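You operate a simulated robot arm through the tools that you are given. There is no shell and no other tool. Be economical: measure what you need, move in short steps, check, and stop when the job is done.

Carry out the task below with a simulated robot arm. There is one attempt and no reset: what you move stays moved.

## Task
Measure the plunger beside the caliper and put the matching seal box in the blue tray.
Fine: open the caliper again and stand the plunger back.
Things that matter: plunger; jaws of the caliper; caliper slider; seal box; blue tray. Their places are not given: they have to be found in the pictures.

The check looks at the end state, three seconds after you hand in, the way a careful person would. Anything else that was tipped, shoved, dropped, spilled or broken makes it a failure. Lids that push on must go on centred and level and be pressed home; caps that screw on are set level and turned clockwise until they are tight.

## Robot
A 5-joint arm with a two-finger parallel gripper, fixed in place. Base frame: the origin is at the foot of the arm, x ahead of it, y to its left, z up. Readings come in m, degrees, newtons and seconds.
With the tool pointing down near the work surface it reaches from about 0.26 to 0.68 m from the base axis. Its first joint turns from -66.0 to 66.0 degrees. The tool tilts only in the upright plane through the base axis and itself; it spins freely about its own axis. Payload 2.9 kg.
Tool frame: the origin (TCP) lies between the finger pads and is the grasp point; the fingertips stand 0.03 m ahead of it; z points along the fingers, y is the line along which they close. Largest opening 0.11 m; finger width 0.02, thickness 0.01; the body of the gripper, 0.048 by 0.112 m, starts 0.055 m behind the TCP.
Orientation is that of the tool frame in the base frame, as a unit quaternion [w, x, y, z]. With the fingers straight down and closing along the base's y, the tool's x points along the base's -x, its y along +y and its z along -z.

## Interface
- The arm moves only by the tool move_arm. Its argument "commands" is a list of rows, each a list of 7 numbers: the shift along the base's x, y, z in m, then the turn, a rotation vector about the base's x, y, z in degrees, then the finger opening in m, from 0 to 0.11. In form: [[tx, ty, tz, wx, wy, wz, claw], ...]. A call has 1 to 8 rows; each row shifts and turns the commanded pose from where the row before left it. Rows are played at 5 a second. More than 0.05 m and 8.6 degrees between two rows, or a gripper value outside its range, and nothing of the call is played. A pose out of reach is approached as far as the arm can. The call stops where the force on the tool passes 40 N (or 10 N more than at its start, if that is more) or the arm is blocked; 0.2 s more then pass. Each finger travels about 0.108 m/s and halts on what it meets, pressing with about 29 N; the grip force reading is that of the motor and also rises with nothing between the fingers. The clock runs only during rows and for 0.2 s after the last one: add rows that do not move to give the fingers time. It gives the time, the measured TCP pose, the force on the tool (base axes), the opening and the grip force at its end, in the units of the frame above (readings bear some noise), and new pictures: "pictures" is both (left out), scene, wrist or none.
- Cameras (640 x 400 px; columns grow to the right, rows downward): "scene" is fixed at [0.0465, -0.4612, 0.6051]; the picture's right is [0.67, -0.74, 0.00], its down [-0.42, -0.38, -0.83] and it looks along [0.61, 0.56, -0.56] (base axes); focal length 354 px, centre (320, 200). "wrist" rides on the gripper at [-0.036, 0, -0.057] in the tool frame; the picture's right is [0.00, -1.00, 0.00], its down [0.97, 0.00, -0.24] and it looks along [0.24, 0.00, 0.97] (tool axes); focal length 218 px, centre (320, 200).
- pixel_to_xyz(camera, pixels): for up to 12 pixels [column, row] of the newest picture of that camera ("zoom" is the newest enlarged one), the place [x, y, z] in the base frame of the surface seen there, good to about 0.002 m. The clock stands still meanwhile.
- inspect(camera, box): a new picture of the part [left, top, right, bottom] of that camera's present view, enlarged. The clock stands still meanwhile.
- close_job(): hands the job in; it is judged then, once.

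Keep the steps short. Do not move on a guess: measure, check each grasp and each placing, and mend mistakes. In all there are 80 turns and 120 pictures (those below and enlarged ones count). Leave the gripper open and the arm clear of the work at the hand-in unless told otherwise, and finish with a single line.

The tools are called after "Request:" by a JSON object that holds its "method" and its "body". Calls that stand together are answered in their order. move_arm: Moves the arm, as the interface text tells. Its arguments: {"type":"object","properties":{"commands":{"type":"array","items":{"type":"array","items":{"type":"number"}}},"pictures":{"type":"string","enum":["both","scene","wrist","none"]}},"required":["commands"]} The other tools are called the same way: pixel_to_xyz (camera, pixels) gives the place of the surface under pixels of a picture; inspect (camera, box) takes an enlarged picture of a part of a camera's view; close_job () hands the job in.

At the start:

```text
clock: 0.0
tool_pos: [0.5213, -0.0141, 0.2947]
ee_rot: [0.0, 0.0, 1.0, 0.0]
contact_force: [0.5, -0.1, 0.8]
opening: 0.1101
finger_force: 0.1
```

scene: 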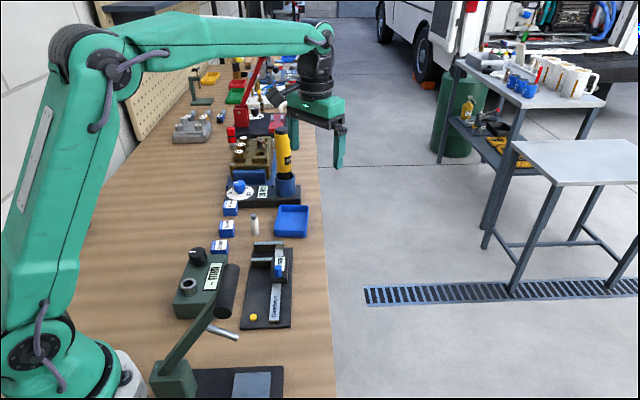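
wrist: 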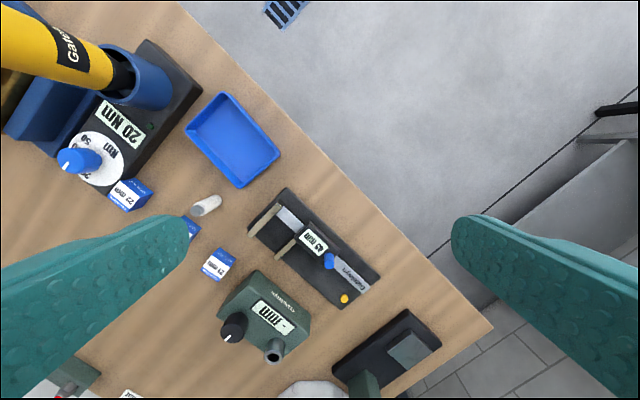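

I see the caliper, plunger, three boxes and the tray. I will enlarge these parts first.

Request:
{"method": "inspect", "body": {"camera": "scene", "box": [200, 180, 320, 340]}}

Request:
{"method": "inspect", "body": {"camera": "wrist", "box": [100, 160, 400, 348]}}

```text
2.50 times, centred on (260, 260) of scene
```

zoom: 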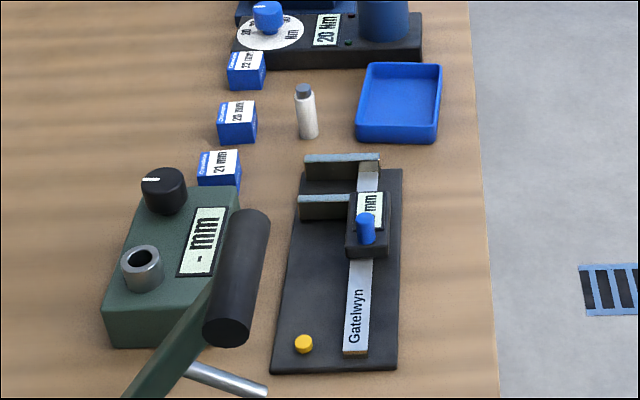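

```text
2.13 times, centred on (250, 254) of wrist
```

zoom: 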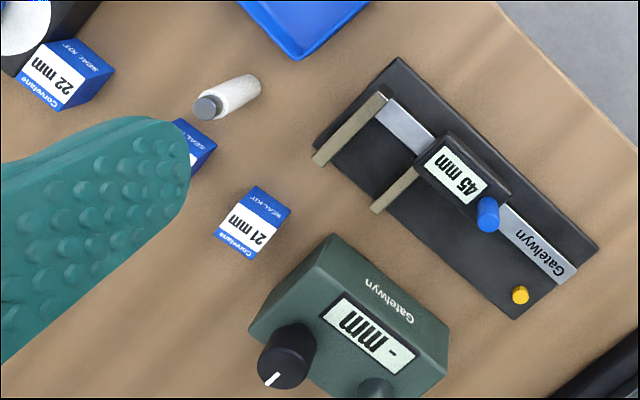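

Boxes read 22, 20(?) and 21 mm, and the caliper is open at 45 mm. Next I measure key points in the enlarged wrist picture.

Request:
{"method": "pixel_to_xyz", "body": {"camera": "zoom", "pixels": [[205, 107], [257, 90], [320, 158], [384, 96], [377, 207], [414, 174], [488, 207], [520, 295], [420, 165], [480, 215], [555, 265], [320, 145]]}}

Request:
{"method": "pixel_to_xyz", "body": {"camera": "scene", "pixels": [[254, 216], [255, 231], [230, 208], [227, 226], [219, 244], [292, 222], [278, 207], [307, 207], [306, 236], [276, 235], [277, 268], [269, 243]]}}

```text
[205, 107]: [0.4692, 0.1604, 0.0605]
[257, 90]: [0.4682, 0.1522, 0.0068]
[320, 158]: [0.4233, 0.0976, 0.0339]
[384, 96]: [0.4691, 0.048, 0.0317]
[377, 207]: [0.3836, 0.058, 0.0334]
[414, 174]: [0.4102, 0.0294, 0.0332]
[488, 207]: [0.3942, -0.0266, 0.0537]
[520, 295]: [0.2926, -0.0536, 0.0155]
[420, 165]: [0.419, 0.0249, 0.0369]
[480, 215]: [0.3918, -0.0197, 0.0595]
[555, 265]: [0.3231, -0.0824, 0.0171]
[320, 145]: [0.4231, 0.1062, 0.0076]
```

```text
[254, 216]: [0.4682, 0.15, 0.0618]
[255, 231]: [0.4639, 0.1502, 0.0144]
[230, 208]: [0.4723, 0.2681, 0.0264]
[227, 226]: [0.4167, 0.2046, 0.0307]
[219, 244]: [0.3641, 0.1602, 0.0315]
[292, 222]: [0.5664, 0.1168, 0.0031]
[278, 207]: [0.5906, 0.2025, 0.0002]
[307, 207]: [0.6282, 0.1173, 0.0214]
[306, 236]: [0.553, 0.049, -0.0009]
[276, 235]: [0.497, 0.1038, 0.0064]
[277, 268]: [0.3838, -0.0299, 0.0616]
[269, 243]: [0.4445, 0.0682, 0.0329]
```

The caliper's slide runs along about (0.71, 0.71), so the tool needs roughly 45° of yaw. Before moving I check the height of the tall yellow driver and the black lever near the path.

Request:
{"method": "pixel_to_xyz", "body": {"camera": "scene", "pixels": [[280, 132], [287, 170], [285, 190], [240, 186], [228, 290], [198, 256], [258, 258], [290, 250], [270, 328], [243, 325]]}}

Request:
{"method": "move_arm", "body": {"commands": [[-0.009, 0.02, 0, 0, 0, 7.5, 0.11], [-0.009, 0.02, 0, 0, 0, 7.5, 0.11], [-0.009, 0.02, 0, 0, 0, 7.5, 0.11], [-0.009, 0.02, 0, 0, 0, 7.5, 0.11], [-0.009, 0.02, 0, 0, 0, 7.5, 0.11], [-0.009, 0.02, 0, 0, 0, 7.5, 0.11]]}}

```text
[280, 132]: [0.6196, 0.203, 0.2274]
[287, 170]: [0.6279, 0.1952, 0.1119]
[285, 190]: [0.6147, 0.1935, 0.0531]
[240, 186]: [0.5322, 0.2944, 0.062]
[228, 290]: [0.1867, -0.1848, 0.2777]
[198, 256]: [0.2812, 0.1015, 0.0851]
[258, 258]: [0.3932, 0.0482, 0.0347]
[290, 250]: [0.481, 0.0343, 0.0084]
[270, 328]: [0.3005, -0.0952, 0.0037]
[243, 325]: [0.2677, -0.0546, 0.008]
```

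```text
clock: 1.4
tool_pos: [0.466, 0.1058, 0.2909]
ee_rot: [0.0, -0.383, 0.924, 0.0]
contact_force: [-0.6, 1.3, 0.6]
opening: 0.1098
finger_force: 0.1
```

scene: 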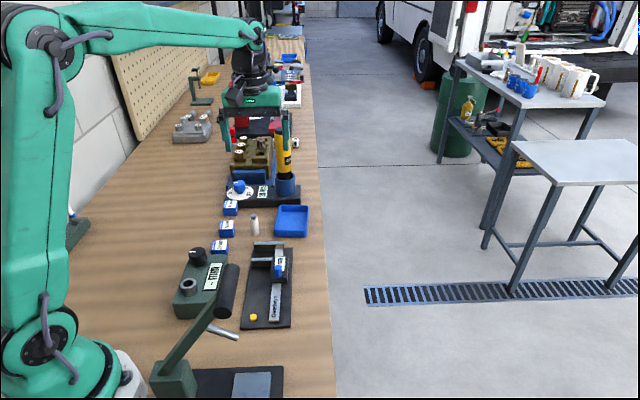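
wrist: 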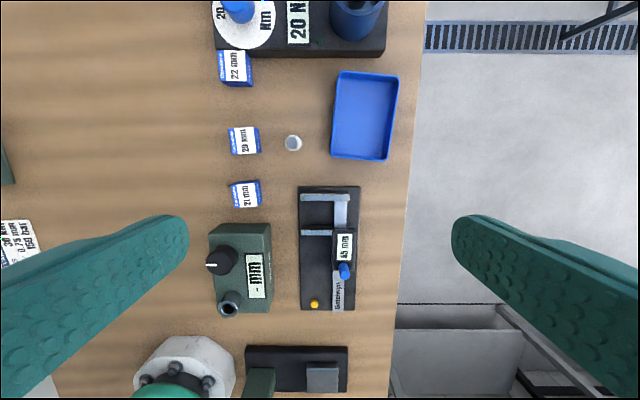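

Now the bench is aligned with the picture. I enlarge boxes, plunger and caliper.

Request:
{"method": "inspect", "body": {"camera": "wrist", "box": [220, 120, 380, 220]}}

Request:
{"method": "inspect", "body": {"camera": "wrist", "box": [228, 180, 428, 318]}}

```text
4.00 times, centred on (300, 170) of wrist
```

zoom: 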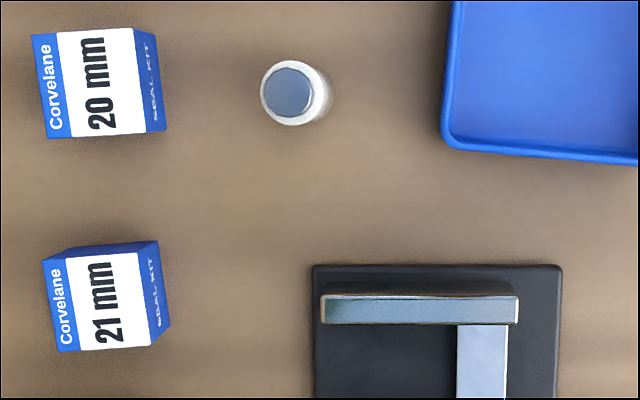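

```text
2.90 times, centred on (328, 249) of wrist
```

zoom: 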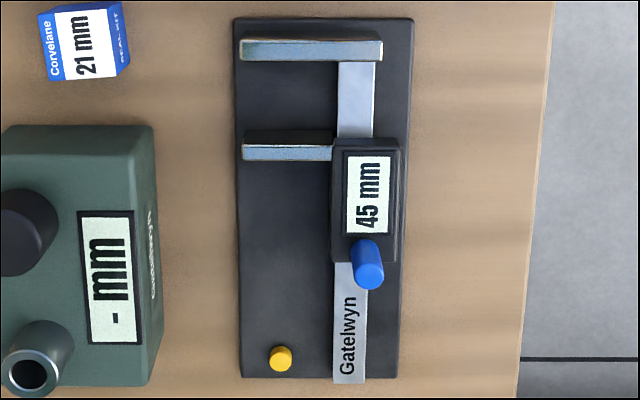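

I measure plunger, jaws, rail, slider body, knob in this view.

Request:
{"method": "pixel_to_xyz", "body": {"camera": "zoom", "pixels": [[245, 50], [378, 50], [245, 152], [328, 152], [355, 110], [290, 105], [290, 230], [350, 145], [345, 250], [395, 200], [360, 252], [374, 270]]}}

Request:
{"method": "pixel_to_xyz", "body": {"camera": "wrist", "pixels": [[292, 143], [288, 142], [297, 143], [293, 138], [292, 148], [239, 141], [244, 193], [335, 155], [386, 157], [396, 80], [342, 75], [362, 115]]}}

```text
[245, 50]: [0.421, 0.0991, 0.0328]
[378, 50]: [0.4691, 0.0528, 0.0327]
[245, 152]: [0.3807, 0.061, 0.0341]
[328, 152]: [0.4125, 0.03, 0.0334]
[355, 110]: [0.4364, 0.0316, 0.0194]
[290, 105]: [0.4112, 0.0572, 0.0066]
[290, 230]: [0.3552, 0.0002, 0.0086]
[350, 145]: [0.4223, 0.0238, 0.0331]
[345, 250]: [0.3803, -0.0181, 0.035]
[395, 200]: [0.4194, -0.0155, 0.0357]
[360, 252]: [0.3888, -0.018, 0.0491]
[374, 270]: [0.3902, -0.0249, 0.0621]
```

```text
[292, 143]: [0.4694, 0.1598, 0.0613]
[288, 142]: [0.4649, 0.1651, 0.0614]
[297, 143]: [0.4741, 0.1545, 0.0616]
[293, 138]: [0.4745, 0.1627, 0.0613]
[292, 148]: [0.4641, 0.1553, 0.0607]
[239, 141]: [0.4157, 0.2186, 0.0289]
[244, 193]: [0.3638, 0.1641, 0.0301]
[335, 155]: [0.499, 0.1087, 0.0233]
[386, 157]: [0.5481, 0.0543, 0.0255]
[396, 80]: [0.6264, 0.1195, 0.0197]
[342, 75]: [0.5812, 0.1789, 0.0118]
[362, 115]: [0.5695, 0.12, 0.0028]
```

The plunger axis is at (0.469, 0.159), top 0.061. I go above it, with the fingers closing along the jaw direction, opening 0.06, down to z = 0.11 first.

Request:
{"method": "move_arm", "body": {"commands": [[0.0015, 0.0265, 0, 0, 0, 0, 0.06], [0.0015, 0.0265, 0, 0, 0, 0, 0.06], [0, 0, -0.045, 0, 0, 0, 0.06], [0, 0, -0.045, 0, 0, 0, 0.06], [0, 0, -0.045, 0, 0, 0, 0.06], [0, 0, -0.045, 0, 0, 0, 0.06], [0, 0, 0, 0, 0, 0, 0.06]]}}

```text
clock: 3.0
tool_pos: [0.4668, 0.1603, 0.1115]
ee_rot: [0.0, -0.382, 0.924, 0.0]
contact_force: [-0.1, -0.6, 0.3]
opening: 0.06
finger_force: 0.0
```

scene: 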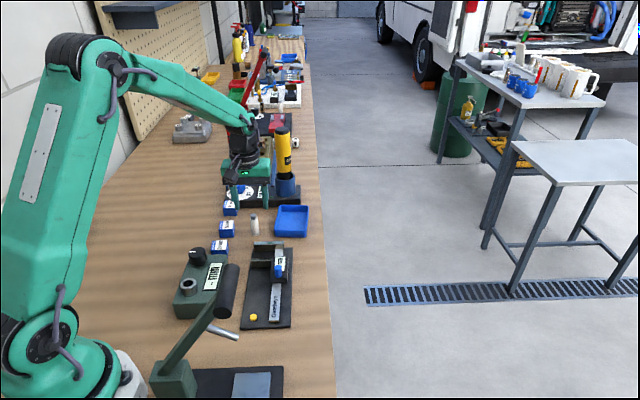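
wrist: 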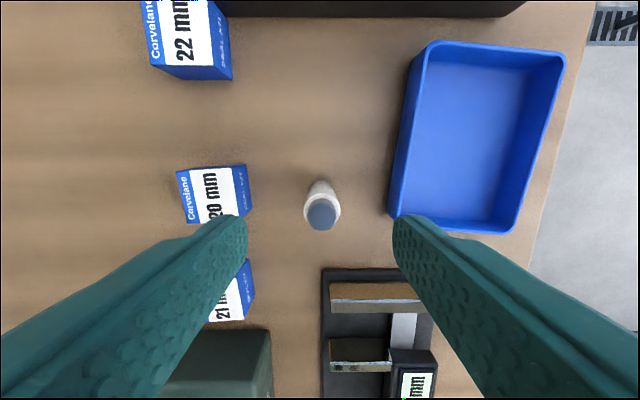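

The plunger lies between the fingers. I measure its top and foot once more.

Request:
{"method": "pixel_to_xyz", "body": {"camera": "wrist", "pixels": [[322, 215], [322, 203], [322, 227], [309, 215], [335, 215], [322, 186], [305, 205], [338, 205]]}}

```text
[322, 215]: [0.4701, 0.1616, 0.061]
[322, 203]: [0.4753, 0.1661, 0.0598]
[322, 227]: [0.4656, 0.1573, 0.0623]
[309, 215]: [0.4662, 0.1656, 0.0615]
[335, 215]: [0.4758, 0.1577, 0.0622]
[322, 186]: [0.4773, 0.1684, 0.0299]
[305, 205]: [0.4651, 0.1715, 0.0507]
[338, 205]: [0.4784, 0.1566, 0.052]
```

Plunger centre is about (0.470, 0.1615). I correct, go down to z = 0.059 and close.

Request:
{"method": "move_arm", "body": {"commands": [[0.003, 0.001, 0, 0, 0, 0, 0.06], [0, 0, -0.03, 0, 0, 0, 0.06], [0, 0, -0.0225, 0, 0, 0, 0.06], [0, 0, 0, 0, 0, 0, 0.04], [0, 0, 0, 0, 0, 0, 0.025], [0, 0, 0, 0, 0, 0, 0.01], [0, 0, 0, 0, 0, 0, 0.01]]}}

```text
clock: 4.6
tool_pos: [0.4717, 0.1604, 0.0614]
ee_rot: [-0.001, -0.382, 0.924, 0.0]
contact_force: [-0.3, -0.2, -0.2]
opening: 0.0193
finger_force: 29.2
```

scene: 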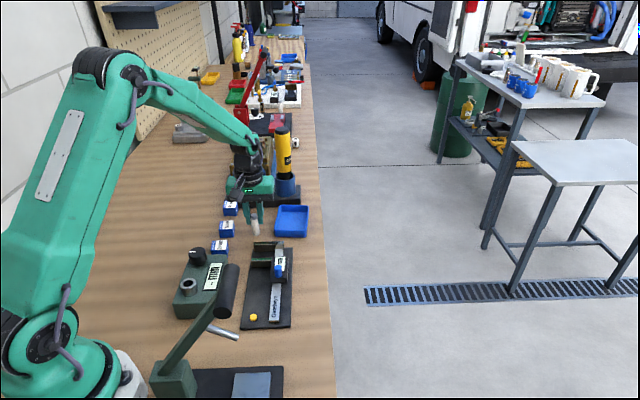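
wrist: 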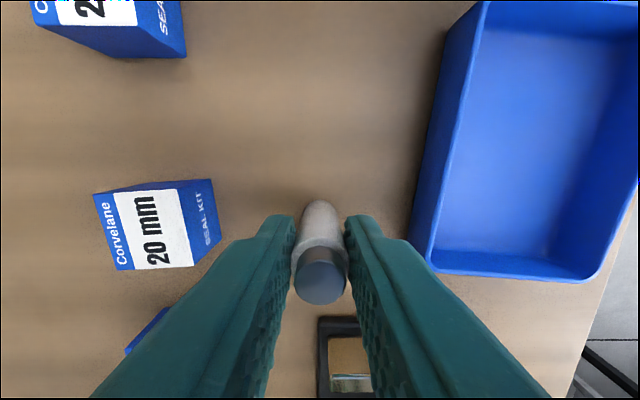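

Held (0.0193 opening, 29 N). I lift by 0.055 and carry it above the gap between the jaws at (0.414, 0.067).

Request:
{"method": "move_arm", "body": {"commands": [[0, 0, 0.03, 0, 0, 0, 0.01], [0, 0, 0.025, 0, 0, 0, 0.01], [-0.0194, -0.031, 0, 0, 0, 0, 0.01], [-0.0194, -0.031, 0, 0, 0, 0, 0.01], [-0.0194, -0.031, 0, 0, 0, 0, 0.01], [0, 0, 0, 0, 0, 0, 0.01]]}}

Request:
{"method": "inspect", "body": {"camera": "scene", "box": [210, 190, 330, 270]}}

```text
clock: 6.0
tool_pos: [0.4149, 0.0684, 0.1164]
ee_rot: [0.0, -0.382, 0.924, 0.0]
contact_force: [0.0, 0.5, -1.1]
opening: 0.0192
finger_force: 29.0
```

scene: 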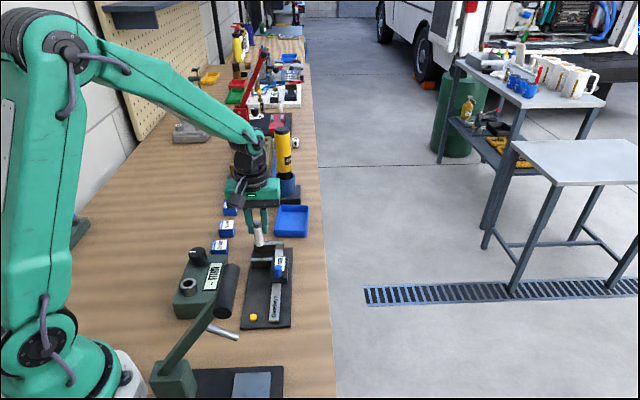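
wrist: 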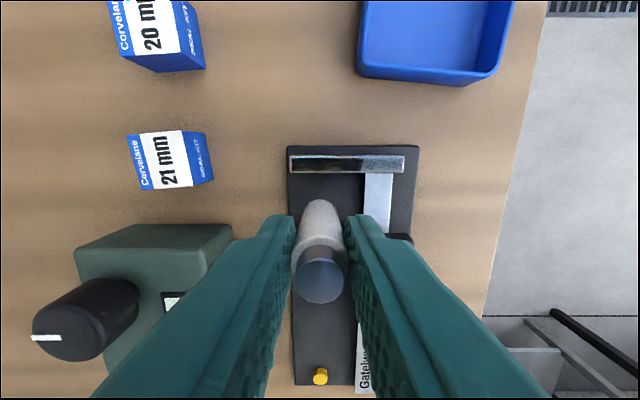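

```text
5.00 times, centred on (270, 230) of scene
```

zoom: 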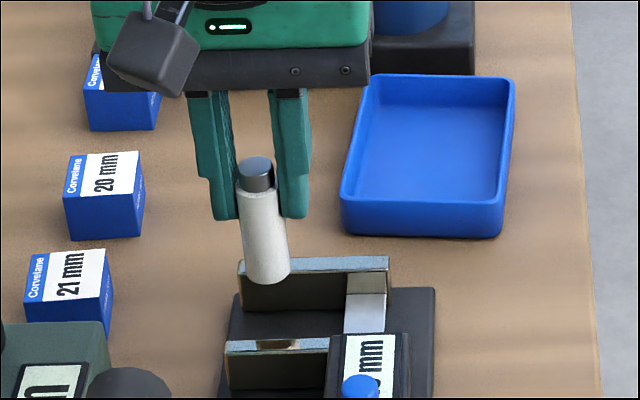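

The plunger hangs upright above the gap. I check the jaw faces for centring.

Request:
{"method": "pixel_to_xyz", "body": {"camera": "zoom", "pixels": [[250, 285], [335, 280], [243, 263], [235, 345], [315, 340], [300, 320], [245, 270], [262, 280], [280, 270]]}}

```text
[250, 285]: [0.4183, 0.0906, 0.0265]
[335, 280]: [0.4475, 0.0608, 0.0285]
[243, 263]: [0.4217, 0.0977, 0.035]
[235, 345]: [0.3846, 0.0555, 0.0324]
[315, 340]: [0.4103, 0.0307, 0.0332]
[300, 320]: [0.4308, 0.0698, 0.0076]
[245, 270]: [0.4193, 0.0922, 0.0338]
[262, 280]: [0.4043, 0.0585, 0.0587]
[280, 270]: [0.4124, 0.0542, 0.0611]
```

The gap's middle is about 4 mm toward the moving jaw. I shift slightly and lower to just above the board.

Request:
{"method": "move_arm", "body": {"commands": [[0, -0.004, 0, 0, 0, 0, 0.01], [0, 0, -0.02, 0, 0, 0, 0.01], [0, 0, -0.02, 0, 0, 0, 0.01], [0, 0, -0.004, 0, 0, 0, 0.01], [0, 0, 0, 0, 0, 0, 0.01]], "pictures": "scene"}}

Request:
{"method": "inspect", "body": {"camera": "scene", "box": [225, 210, 315, 270]}}

```text
clock: 7.2
tool_pos: [0.4127, 0.0637, 0.0743]
ee_rot: [0.0, -0.383, 0.924, 0.0]
contact_force: [0.0, -0.7, -1.4]
opening: 0.0194
finger_force: 28.8
```

scene: 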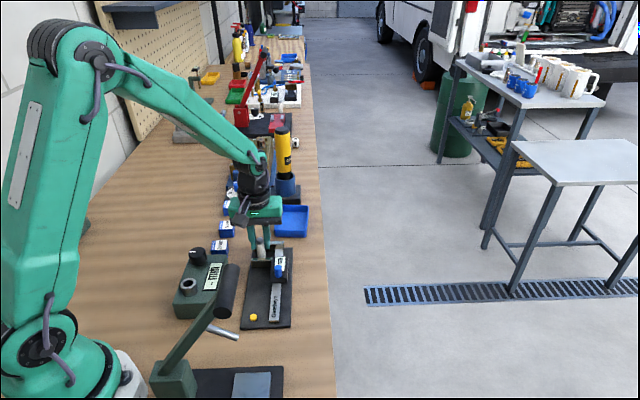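

```text
6.67 times, centred on (270, 240) of scene
```

zoom: 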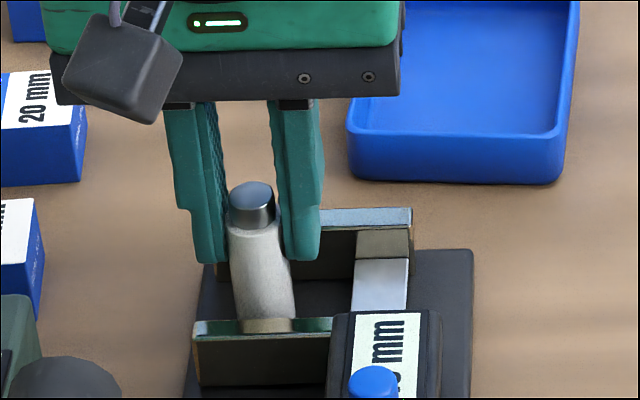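

It is between the jaws, about 5 mm up. I lower by millimetres and watch the force.

Request:
{"method": "move_arm", "body": {"commands": [[0, 0, -0.002, 0, 0, 0, 0.01], [0, 0, -0.0015, 0, 0, 0, 0.01], [0, 0, -0.001, 0, 0, 0, 0.01]], "pictures": "none"}}

```text
clock: 8.0
tool_pos: [0.4148, 0.0653, 0.0697]
ee_rot: [0.001, -0.383, 0.924, 0.0]
contact_force: [-7.6, 0.2, 22.8]
opening: 0.0198
finger_force: 28.5
```

Contact (23 N up): it stands on the board. I ease up 0.5 mm and open to 0.045.

Request:
{"method": "move_arm", "body": {"commands": [[0, 0, 0.0005, 0, 0, 0, 0.01], [0, 0, 0, 0, 0, 0, 0.025], [0, 0, 0, 0, 0, 0, 0.045], [0, 0, 0, 0, 0, 0, 0.045]]}}

Request:
{"method": "inspect", "body": {"camera": "scene", "box": [225, 210, 315, 270]}}

```text
clock: 9.0
tool_pos: [0.4139, 0.0641, 0.069]
ee_rot: [0.0, -0.383, 0.924, -0.001]
contact_force: [0.8, -0.7, 0.2]
opening: 0.045
finger_force: 0.0
```

scene: 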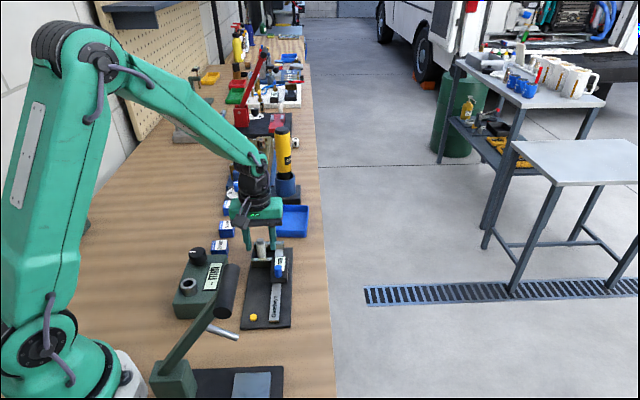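
wrist: 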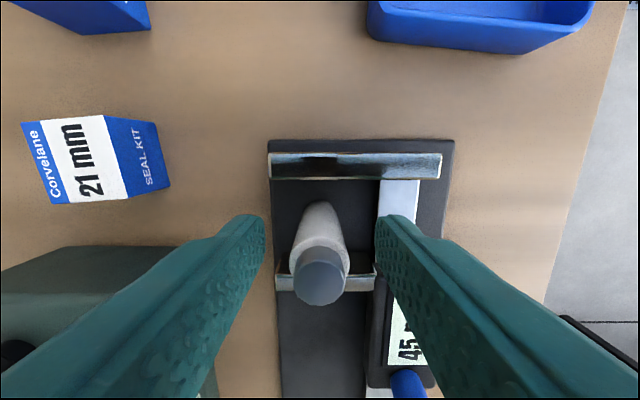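

```text
6.67 times, centred on (270, 240) of scene
```

zoom: 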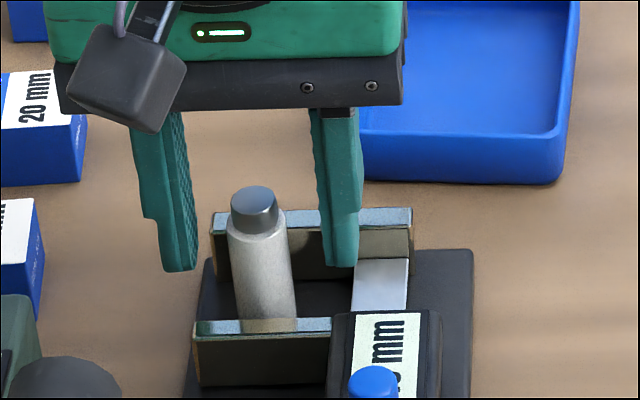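

The plunger stands free between the jaws. I lift to z ≈ 0.15 and go above the blue knob.

Request:
{"method": "move_arm", "body": {"commands": [[0, 0, 0.04, 0, 0, 0, 0.045], [0, 0, 0.04, 0, 0, 0, 0.045], [-0.0115, -0.0445, 0, 0, 0, 0, 0.045], [-0.0115, -0.0445, 0, 0, 0, 0, 0.045], [0, 0, 0, 0, 0, 0, 0.045]], "pictures": "wrist"}}

Request:
{"method": "inspect", "body": {"camera": "wrist", "box": [240, 110, 400, 210]}}

```text
clock: 10.2
tool_pos: [0.3916, -0.027, 0.1469]
ee_rot: [0.0, -0.382, 0.924, 0.001]
contact_force: [-0.3, 0.6, 0.6]
opening: 0.0449
finger_force: 0.2
```

wrist: 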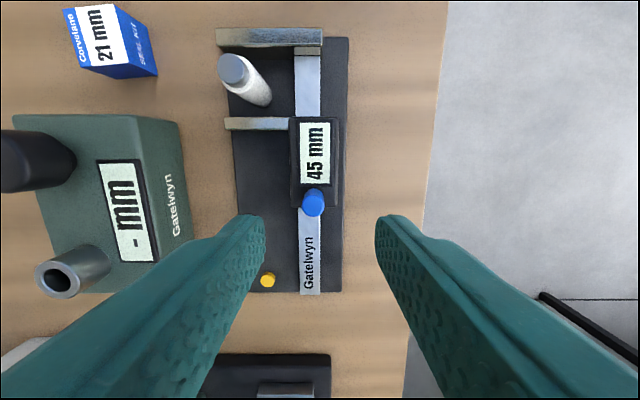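

```text
4.00 times, centred on (320, 160) of wrist
```

zoom: 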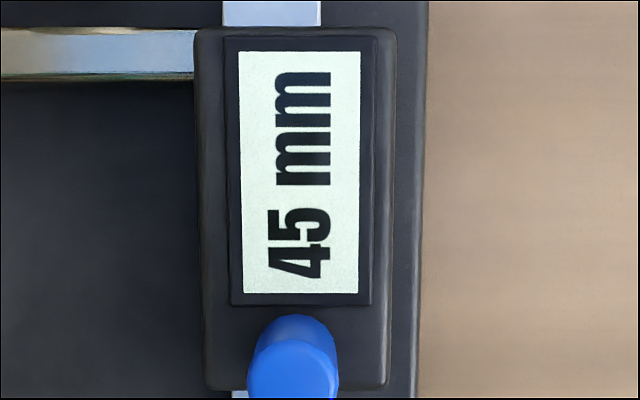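

Request:
{"method": "pixel_to_xyz", "body": {"camera": "wrist", "pixels": [[313, 205], [304, 205], [322, 205], [313, 197], [313, 214], [313, 191], [298, 215], [333, 205], [296, 150], [340, 150]]}}

```text
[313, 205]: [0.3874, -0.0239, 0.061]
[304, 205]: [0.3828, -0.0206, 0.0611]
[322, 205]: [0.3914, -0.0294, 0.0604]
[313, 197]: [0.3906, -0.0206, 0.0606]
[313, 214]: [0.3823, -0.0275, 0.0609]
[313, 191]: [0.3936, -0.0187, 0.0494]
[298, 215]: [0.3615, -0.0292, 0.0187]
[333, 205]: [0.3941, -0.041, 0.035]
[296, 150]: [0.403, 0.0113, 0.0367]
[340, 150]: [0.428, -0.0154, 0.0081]
```

The knob top centre is (0.387, -0.0245, 0.061), 12 mm wide; the slider top is at 0.036. I go down astride it with the fingertips at 0.041 and grip.

Request:
{"method": "move_arm", "body": {"commands": [[-0.0045, 0.0025, -0.03, 0, 0, 0, 0.045], [0, 0, -0.03, 0, 0, 0, 0.045], [0, 0, -0.015, 0, 0, 0, 0.045], [0, 0, 0, 0, 0, 0, 0.025], [0, 0, 0, 0, 0, 0, 0.008], [0, 0, 0, 0, 0, 0, 0.008]]}}

```text
clock: 11.6
tool_pos: [0.3869, -0.0265, 0.0736]
ee_rot: [0.0, -0.382, 0.924, 0.001]
contact_force: [-3.2, 3.3, -0.4]
opening: 0.015
finger_force: 45.1
```

scene: 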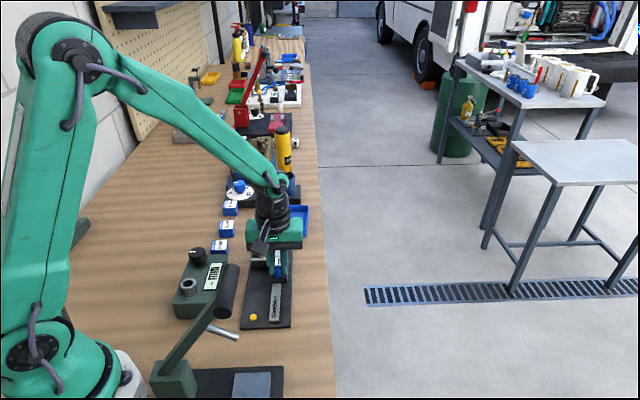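
wrist: 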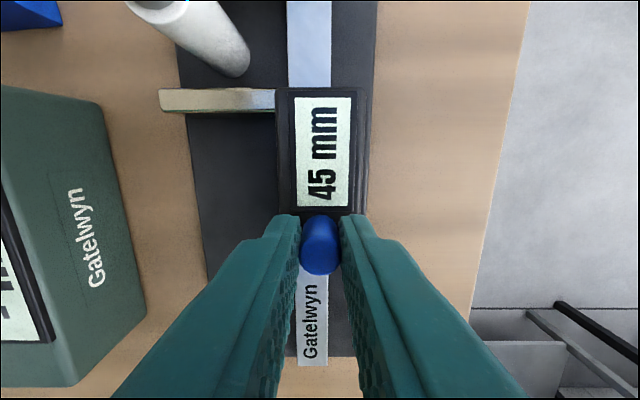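

Knob gripped. I slide 12 mm toward the fixed jaw and read the display.

Request:
{"method": "move_arm", "body": {"commands": [[0.0028, 0.0028, 0, 0, 0, 0, 0.008], [0.0028, 0.0028, 0, 0, 0, 0, 0.008], [0.0028, 0.0028, 0, 0, 0, 0, 0.008], [0, 0, 0, 0, 0, 0, 0.008]], "pictures": "wrist"}}

```text
clock: 12.6
tool_pos: [0.398, -0.0148, 0.0737]
ee_rot: [0.003, -0.382, 0.924, -0.002]
contact_force: [11.8, -12.9, -9.6]
opening: 0.0151
finger_force: 45.2
```

wrist: 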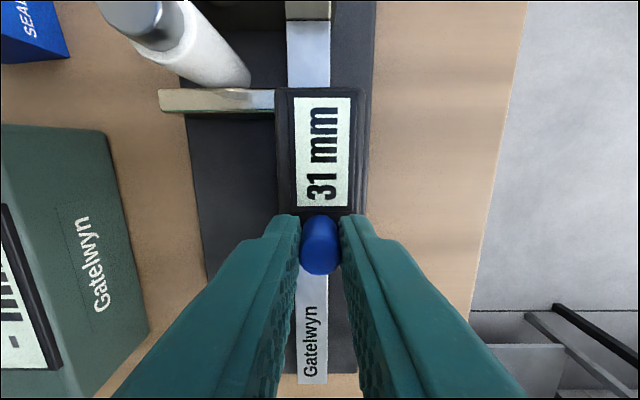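

It reads 31 mm, moving freely; the sideways force says the rail lies a bit more toward +x, so I correct and proceed 7 mm.

Request:
{"method": "move_arm", "body": {"commands": [[0.0022, 0.0012, 0, 0, 0, 0, 0.008], [0.0018, 0.0016, 0, 0, 0, 0, 0.008], [0.0015, 0.0013, 0, 0, 0, 0, 0.008], [0, 0, 0, 0, 0, 0, 0.008]], "pictures": "wrist"}}

```text
clock: 13.6
tool_pos: [0.4017, -0.0113, 0.0735]
ee_rot: [0.001, -0.382, 0.924, -0.001]
contact_force: [17.0, -18.2, -7.6]
opening: 0.0149
finger_force: 45.5
```

wrist: 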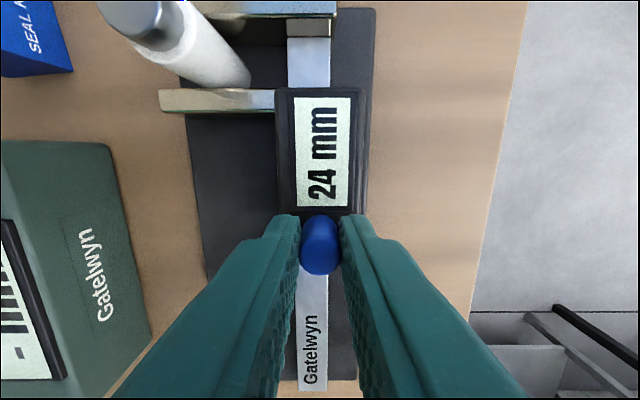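

24 mm. More sideways relief and 2 mm further.

Request:
{"method": "move_arm", "body": {"commands": [[0.0008, -0.0006, 0, 0, 0, 0, 0.008], [0.0008, 0.0005, 0, 0, 0, 0, 0.008], [0.0008, 0.0005, 0, 0, 0, 0, 0.008]], "pictures": "wrist"}}

```text
clock: 14.4
tool_pos: [0.4025, -0.0097, 0.0734]
ee_rot: [0.0, -0.383, 0.924, 0.0]
contact_force: [13.1, -15.7, -11.8]
opening: 0.015
finger_force: 44.7
```

wrist: 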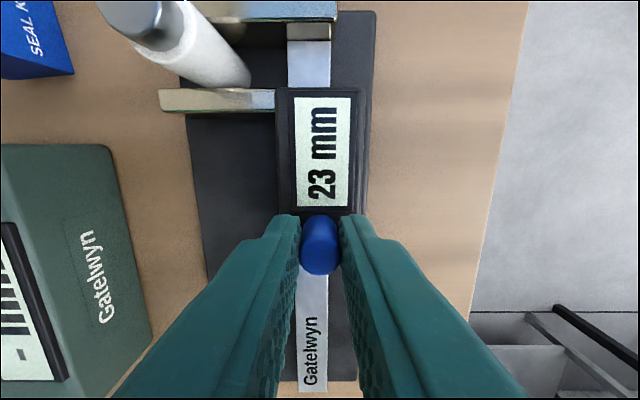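

23 mm, still moving. 1.5 mm more.

Request:
{"method": "move_arm", "body": {"commands": [[0.0008, 0.0002, 0, 0, 0, 0, 0.008], [0.0007, 0.0005, 0, 0, 0, 0, 0.008], [0, 0, 0, 0, 0, 0, 0.008]], "pictures": "wrist"}}

```text
clock: 15.2
tool_pos: [0.4038, -0.0085, 0.0742]
ee_rot: [-0.001, -0.383, 0.924, 0.001]
contact_force: [8.6, -8.9, -24.9]
opening: 0.0151
finger_force: 45.3
```

wrist: 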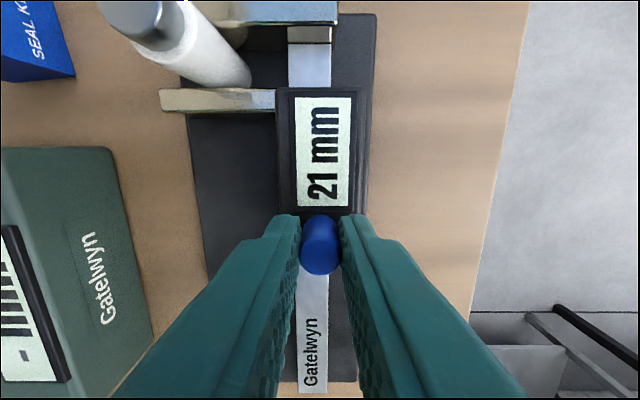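

21 mm; is it touching yet? The force along the slide is near zero, so I push on in half-millimetres and ease the vertical pull.

Request:
{"method": "move_arm", "body": {"commands": [[0.0004, 0.0002, -0.0006, 0, 0, 0, 0.008], [0.0003, 0.0003, 0, 0, 0, 0, 0.008], [0.0003, 0.0003, 0, 0, 0, 0, 0.008]], "pictures": "wrist"}}

Request:
{"method": "inspect", "body": {"camera": "scene", "box": [225, 210, 315, 270]}}

```text
clock: 16.0
tool_pos: [0.4049, -0.0082, 0.0736]
ee_rot: [-0.001, -0.382, 0.924, 0.0]
contact_force: [-9.3, -5.0, 2.1]
opening: 0.0149
finger_force: 44.6
```

wrist: 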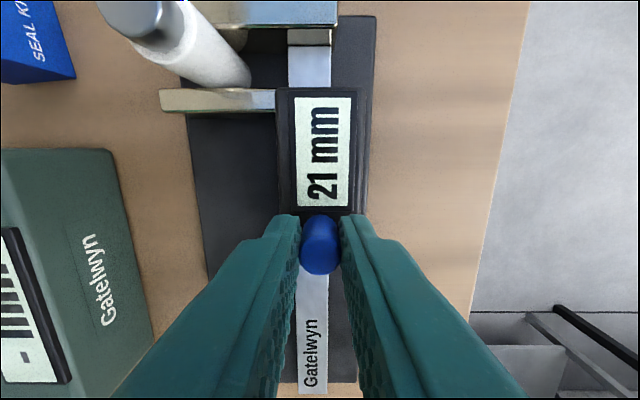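

```text
6.67 times, centred on (270, 240) of scene
```

zoom: 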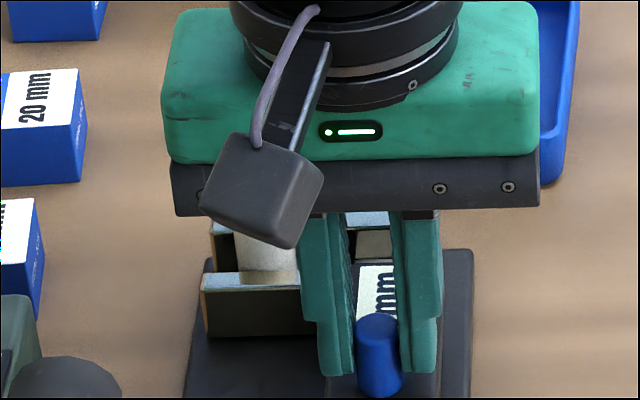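

Now a resisting force (about 10 N). I press another 0.8 mm to see whether 21 holds.

Request:
{"method": "move_arm", "body": {"commands": [[0.0003, 0.0003, 0, 0, 0, 0, 0.008], [0.0003, 0.0003, 0, 0, 0, 0, 0.008]], "pictures": "wrist"}}

Request:
{"method": "inspect", "body": {"camera": "wrist", "box": [80, 0, 400, 200]}}

```text
clock: 16.6
tool_pos: [0.4039, -0.0082, 0.0734]
ee_rot: [-0.003, -0.382, 0.924, 0.001]
contact_force: [-28.2, -10.5, 22.5]
opening: 0.015
finger_force: 44.6
```

wrist: 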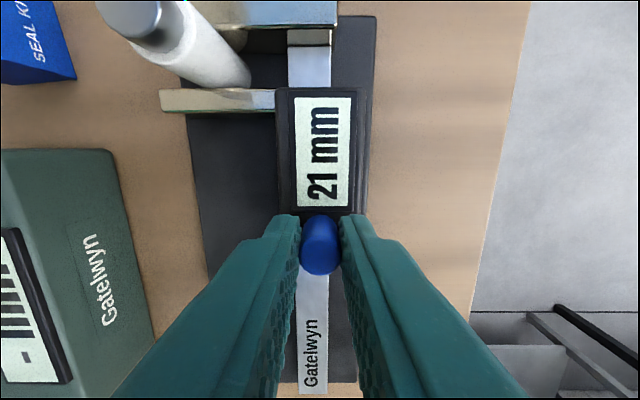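

```text
2.00 times, centred on (240, 100) of wrist
```

zoom: 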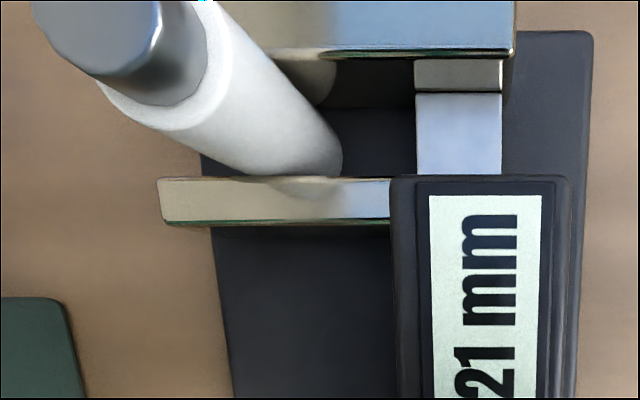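

The reading holds at 21 mm under about 27 N. I check that the plunger is upright and touches both jaws.

Request:
{"method": "pixel_to_xyz", "body": {"camera": "zoom", "pixels": [[120, 45], [60, 45], [180, 45], [140, 128], [215, 30], [240, 165], [335, 145], [300, 172], [430, 70], [270, 195], [480, 20]]}}

Request:
{"method": "inspect", "body": {"camera": "scene", "box": [235, 220, 295, 260]}}

```text
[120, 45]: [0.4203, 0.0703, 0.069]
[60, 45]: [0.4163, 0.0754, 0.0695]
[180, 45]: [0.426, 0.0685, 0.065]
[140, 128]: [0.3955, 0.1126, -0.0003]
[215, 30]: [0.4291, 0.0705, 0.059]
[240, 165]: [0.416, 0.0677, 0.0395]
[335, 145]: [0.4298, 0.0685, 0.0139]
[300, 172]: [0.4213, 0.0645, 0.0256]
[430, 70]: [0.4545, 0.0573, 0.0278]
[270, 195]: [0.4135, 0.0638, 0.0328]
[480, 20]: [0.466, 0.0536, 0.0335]
```

```text
10.00 times, centred on (265, 240) of scene
```

zoom: 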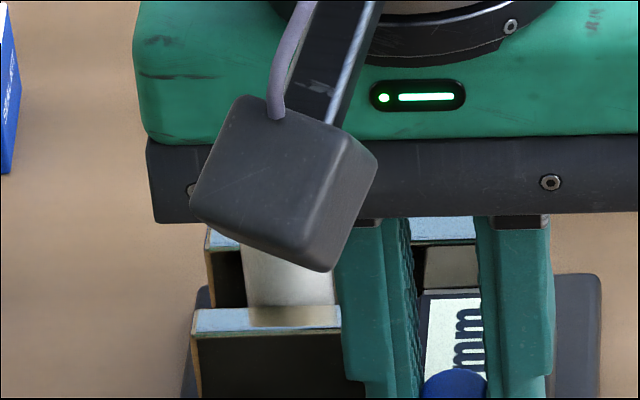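

It is upright with its top at 0.069, consistent. 21 mm it is, though I will check the caliper's zero once the plunger is out. I slide back open.

Request:
{"method": "move_arm", "body": {"commands": [[-0.001, -0.0006, 0, 0, 0, 0, 0.008], [-0.0025, -0.002, 0, 0, 0, 0, 0.008], [-0.0028, -0.0022, 0, 0, 0, 0, 0.008], [-0.0028, -0.0023, 0, 0, 0, 0, 0.008]], "pictures": "wrist"}}

```text
clock: 17.6
tool_pos: [0.3975, -0.0155, 0.0732]
ee_rot: [0.001, -0.382, 0.924, -0.001]
contact_force: [-2.2, 2.2, 8.1]
opening: 0.015
finger_force: 45.0
```

wrist: 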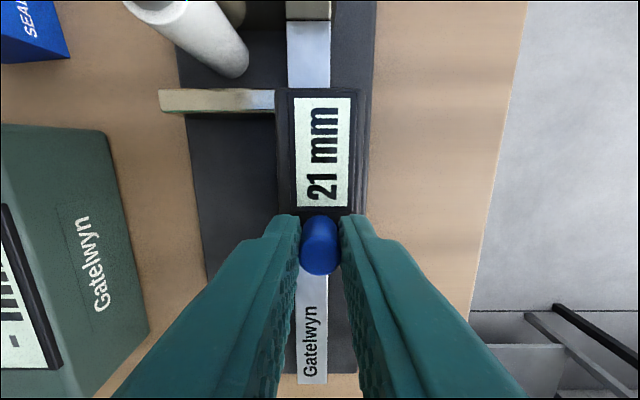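

The display has latched 21. I keep opening, 13 mm more back to the old place.

Request:
{"method": "move_arm", "body": {"commands": [[-0.0028, -0.0025, 0, 0, 0, 0, 0.008], [-0.0028, -0.0026, 0, 0, 0, 0, 0.008], [-0.0028, -0.0026, 0, 0, 0, 0, 0.008], [0, 0, 0, 0, 0, 0, 0.008]], "pictures": "wrist"}}

```text
clock: 18.6
tool_pos: [0.3895, -0.0233, 0.0728]
ee_rot: [0.004, -0.382, 0.924, -0.001]
contact_force: [21.7, -21.0, -5.0]
opening: 0.0151
finger_force: 44.8
```

wrist: 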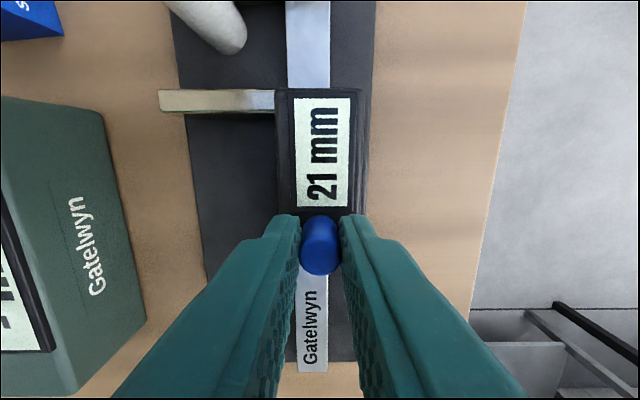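

About 2–3 mm remain (rail end at row 372, 366 at first). I finish and relieve the sideways force.

Request:
{"method": "move_arm", "body": {"commands": [[-0.0002, -0.0017, 0, 0, 0, 0, 0.008], [-0.0008, -0.0014, 0, 0, 0, 0, 0.008], [0, 0, 0, 0, 0, 0, 0.008]], "pictures": "wrist"}}

```text
clock: 19.4
tool_pos: [0.3877, -0.0259, 0.0735]
ee_rot: [0.0, -0.383, 0.924, -0.001]
contact_force: [13.8, -12.6, 4.1]
opening: 0.0148
finger_force: 45.0
```

wrist: 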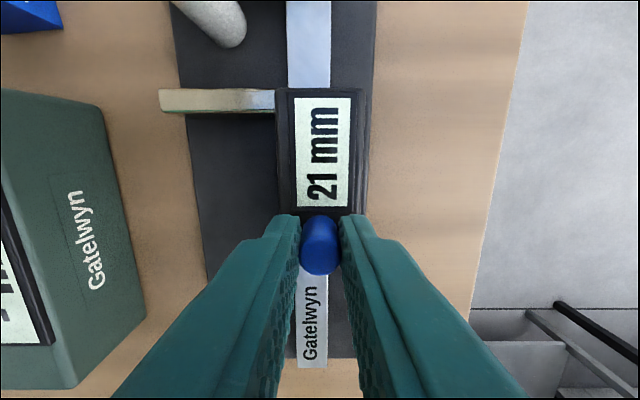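

Nearly at the start. One more millimetre, then release and rise, and look.

Request:
{"method": "move_arm", "body": {"commands": [[-0.0003, -0.001, 0, 0, 0, 0, 0.008], [0, 0, 0, 0, 0, 0, 0.025], [0, 0, 0, 0, 0, 0, 0.045], [0, 0, 0.035, 0, 0, 0, 0.045], [0, 0, 0.04, 0, 0, 0, 0.045], [0.0115, 0.0445, 0, 0, 0, 0, 0.045], [0.0115, 0.0445, 0, 0, 0, 0, 0.045], [0, 0, 0, 0, 0, 0, 0.045]]}}

Request:
{"method": "inspect", "body": {"camera": "scene", "box": [225, 210, 315, 270]}}

```text
clock: 21.2
tool_pos: [0.4093, 0.0625, 0.1487]
ee_rot: [0.0, -0.383, 0.924, 0.0]
contact_force: [0.1, 0.2, -0.8]
opening: 0.0449
finger_force: 0.1
```

scene: 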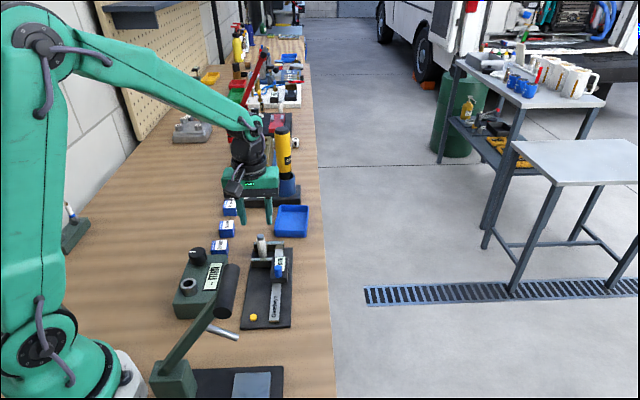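
wrist: 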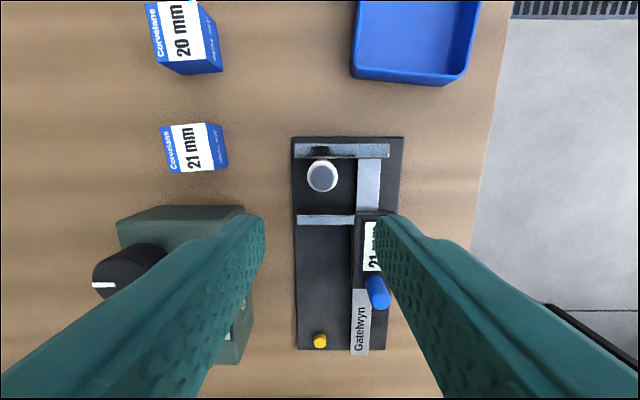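

```text
6.67 times, centred on (270, 240) of scene
```

zoom: 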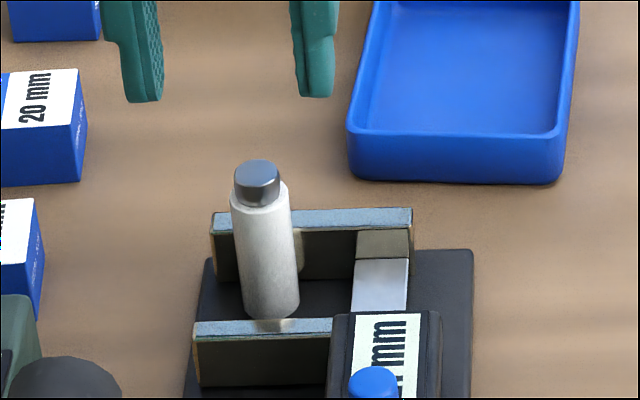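

The plunger stands upright, caliper open. As an independent check on 21 against 20 mm, I enlarge the plunger strongly and will bracket its edges.

Request:
{"method": "inspect", "body": {"camera": "scene", "box": [244, 233, 284, 258]}}

```text
16.00 times, centred on (264, 246) of scene
```

zoom: 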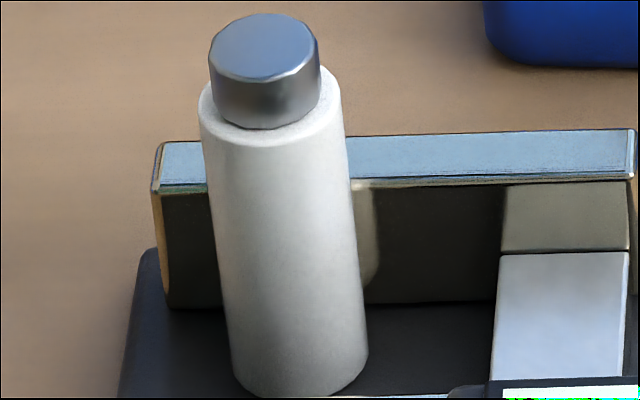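

Body width ≈143 px at a depth of 0.833 m gives 21.0 mm (foot: 20.9 mm), agreeing with the caliper. Now I measure the plunger's present place to take it back.

Request:
{"method": "pixel_to_xyz", "body": {"camera": "wrist", "pixels": [[322, 177], [313, 177], [331, 177], [322, 168], [322, 186]]}}

```text
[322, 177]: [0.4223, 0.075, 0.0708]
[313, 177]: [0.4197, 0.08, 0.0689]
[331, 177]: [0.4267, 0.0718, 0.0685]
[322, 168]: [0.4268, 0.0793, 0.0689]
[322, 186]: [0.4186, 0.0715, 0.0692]
```

Plunger centre now (0.4228, 0.0755). I go down over it to z = 0.069 (tips above the jaws) and grip.

Request:
{"method": "move_arm", "body": {"commands": [[0.0135, 0.013, -0.03, 0, 0, 0, 0.045], [0, 0, -0.03, 0, 0, 0, 0.045], [0, 0, -0.0195, 0, 0, 0, 0.045], [0, 0, 0, 0, 0, 0, 0.025], [0, 0, 0, 0, 0, 0, 0.01], [0, 0, 0, 0, 0, 0, 0.01]]}}

```text
clock: 22.6
tool_pos: [0.425, 0.0727, 0.0695]
ee_rot: [0.0, -0.383, 0.924, 0.0]
contact_force: [0.7, -0.6, 0.8]
opening: 0.0199
finger_force: 29.6
```

scene: 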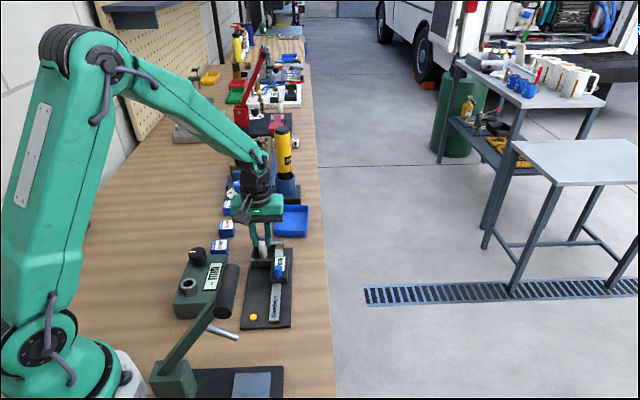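
wrist: 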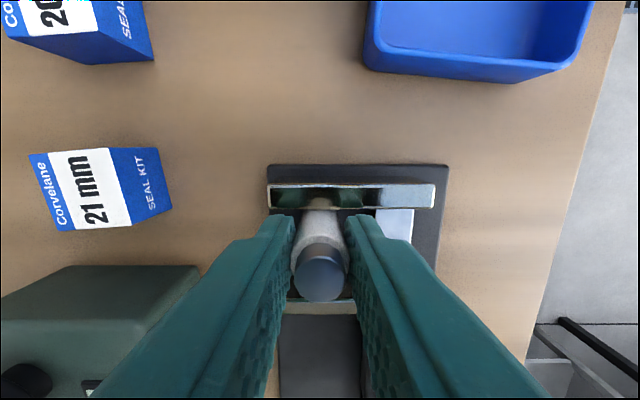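

Held. Lift, carry back to (0.471, 0.160), then down to near the bench.

Request:
{"method": "move_arm", "body": {"commands": [[0, 0, 0.025, 0, 0, 0, 0.01], [0, 0, 0.03, 0, 0, 0, 0.01], [0.0157, 0.0287, 0, 0, 0, 0, 0.01], [0.0157, 0.0287, 0, 0, 0, 0, 0.01], [0.0156, 0.0296, 0, 0, 0, 0, 0.01], [0, 0, -0.03, 0, 0, 0, 0.01], [0, 0, -0.027, 0, 0, 0, 0.01], [0, 0, 0, 0, 0, 0, 0.01]], "pictures": "wrist"}}

```text
clock: 24.4
tool_pos: [0.4696, 0.1616, 0.066]
ee_rot: [0.0, -0.383, 0.924, -0.001]
contact_force: [0.0, 0.7, -0.8]
opening: 0.0193
finger_force: 28.9
```

wrist: 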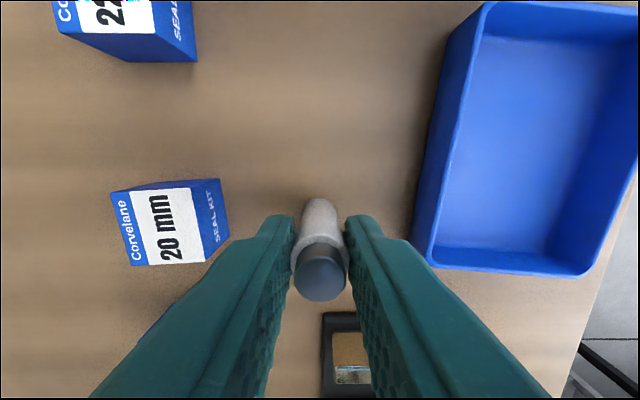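

Above its old spot, about 5 mm up. Lower in small steps to contact.

Request:
{"method": "move_arm", "body": {"commands": [[0, 0, -0.002, 0, 0, 0, 0.01], [0, 0, -0.0015, 0, 0, 0, 0.01], [0, 0, -0.001, 0, 0, 0, 0.01]], "pictures": "none"}}

```text
clock: 25.2
tool_pos: [0.4712, 0.1618, 0.0627]
ee_rot: [0.001, -0.382, 0.924, 0.0]
contact_force: [-0.4, -0.6, 0.3]
opening: 0.0196
finger_force: 29.2
```

Request:
{"method": "move_arm", "body": {"commands": [[0, 0, -0.0005, 0, 0, 0, 0.01], [0, 0, -0.0005, 0, 0, 0, 0.01]], "pictures": "none"}}

```text
clock: 25.8
tool_pos: [0.4711, 0.1624, 0.0616]
ee_rot: [0.0, -0.382, 0.924, -0.001]
contact_force: [-1.2, -0.2, 1.7]
opening: 0.0194
finger_force: 28.3
```

First touch (1.7 N, z 0.0616). A half-millimetre more, then open and rise.

Request:
{"method": "move_arm", "body": {"commands": [[0, 0, -0.0005, 0, 0, 0, 0.01], [0, 0, 0, 0, 0, 0, 0.025], [0, 0, 0, 0, 0, 0, 0.045], [0, 0, 0, 0, 0, 0, 0.05], [0, 0, 0.04, 0, 0, 0, 0.05], [0, 0, 0.045, 0, 0, 0, 0.05], [0, 0, 0, 0, 0, 0, 0.05]]}}

```text
clock: 27.4
tool_pos: [0.4713, 0.1645, 0.1471]
ee_rot: [0.0, -0.382, 0.924, 0.0]
contact_force: [-0.7, 0.7, -0.1]
opening: 0.0501
finger_force: 0.1
```

scene: 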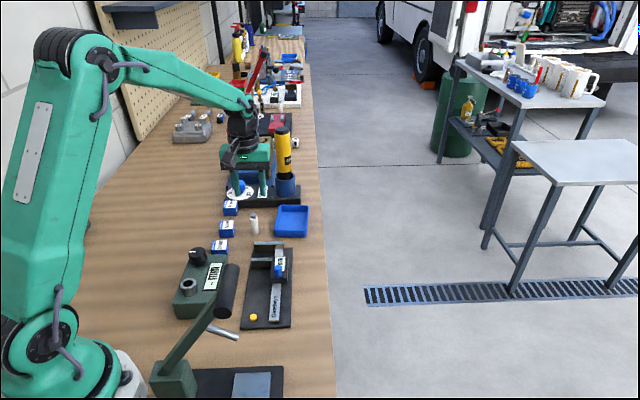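
wrist: 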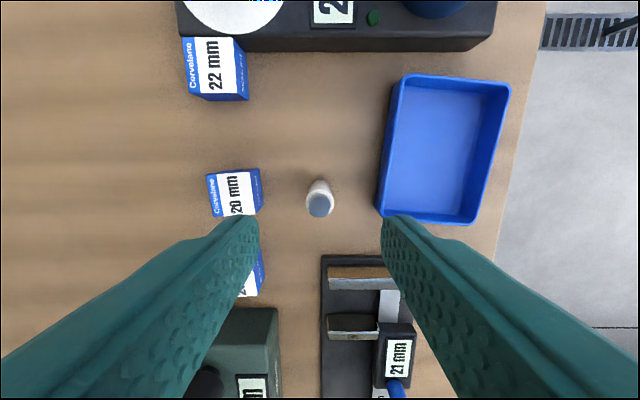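

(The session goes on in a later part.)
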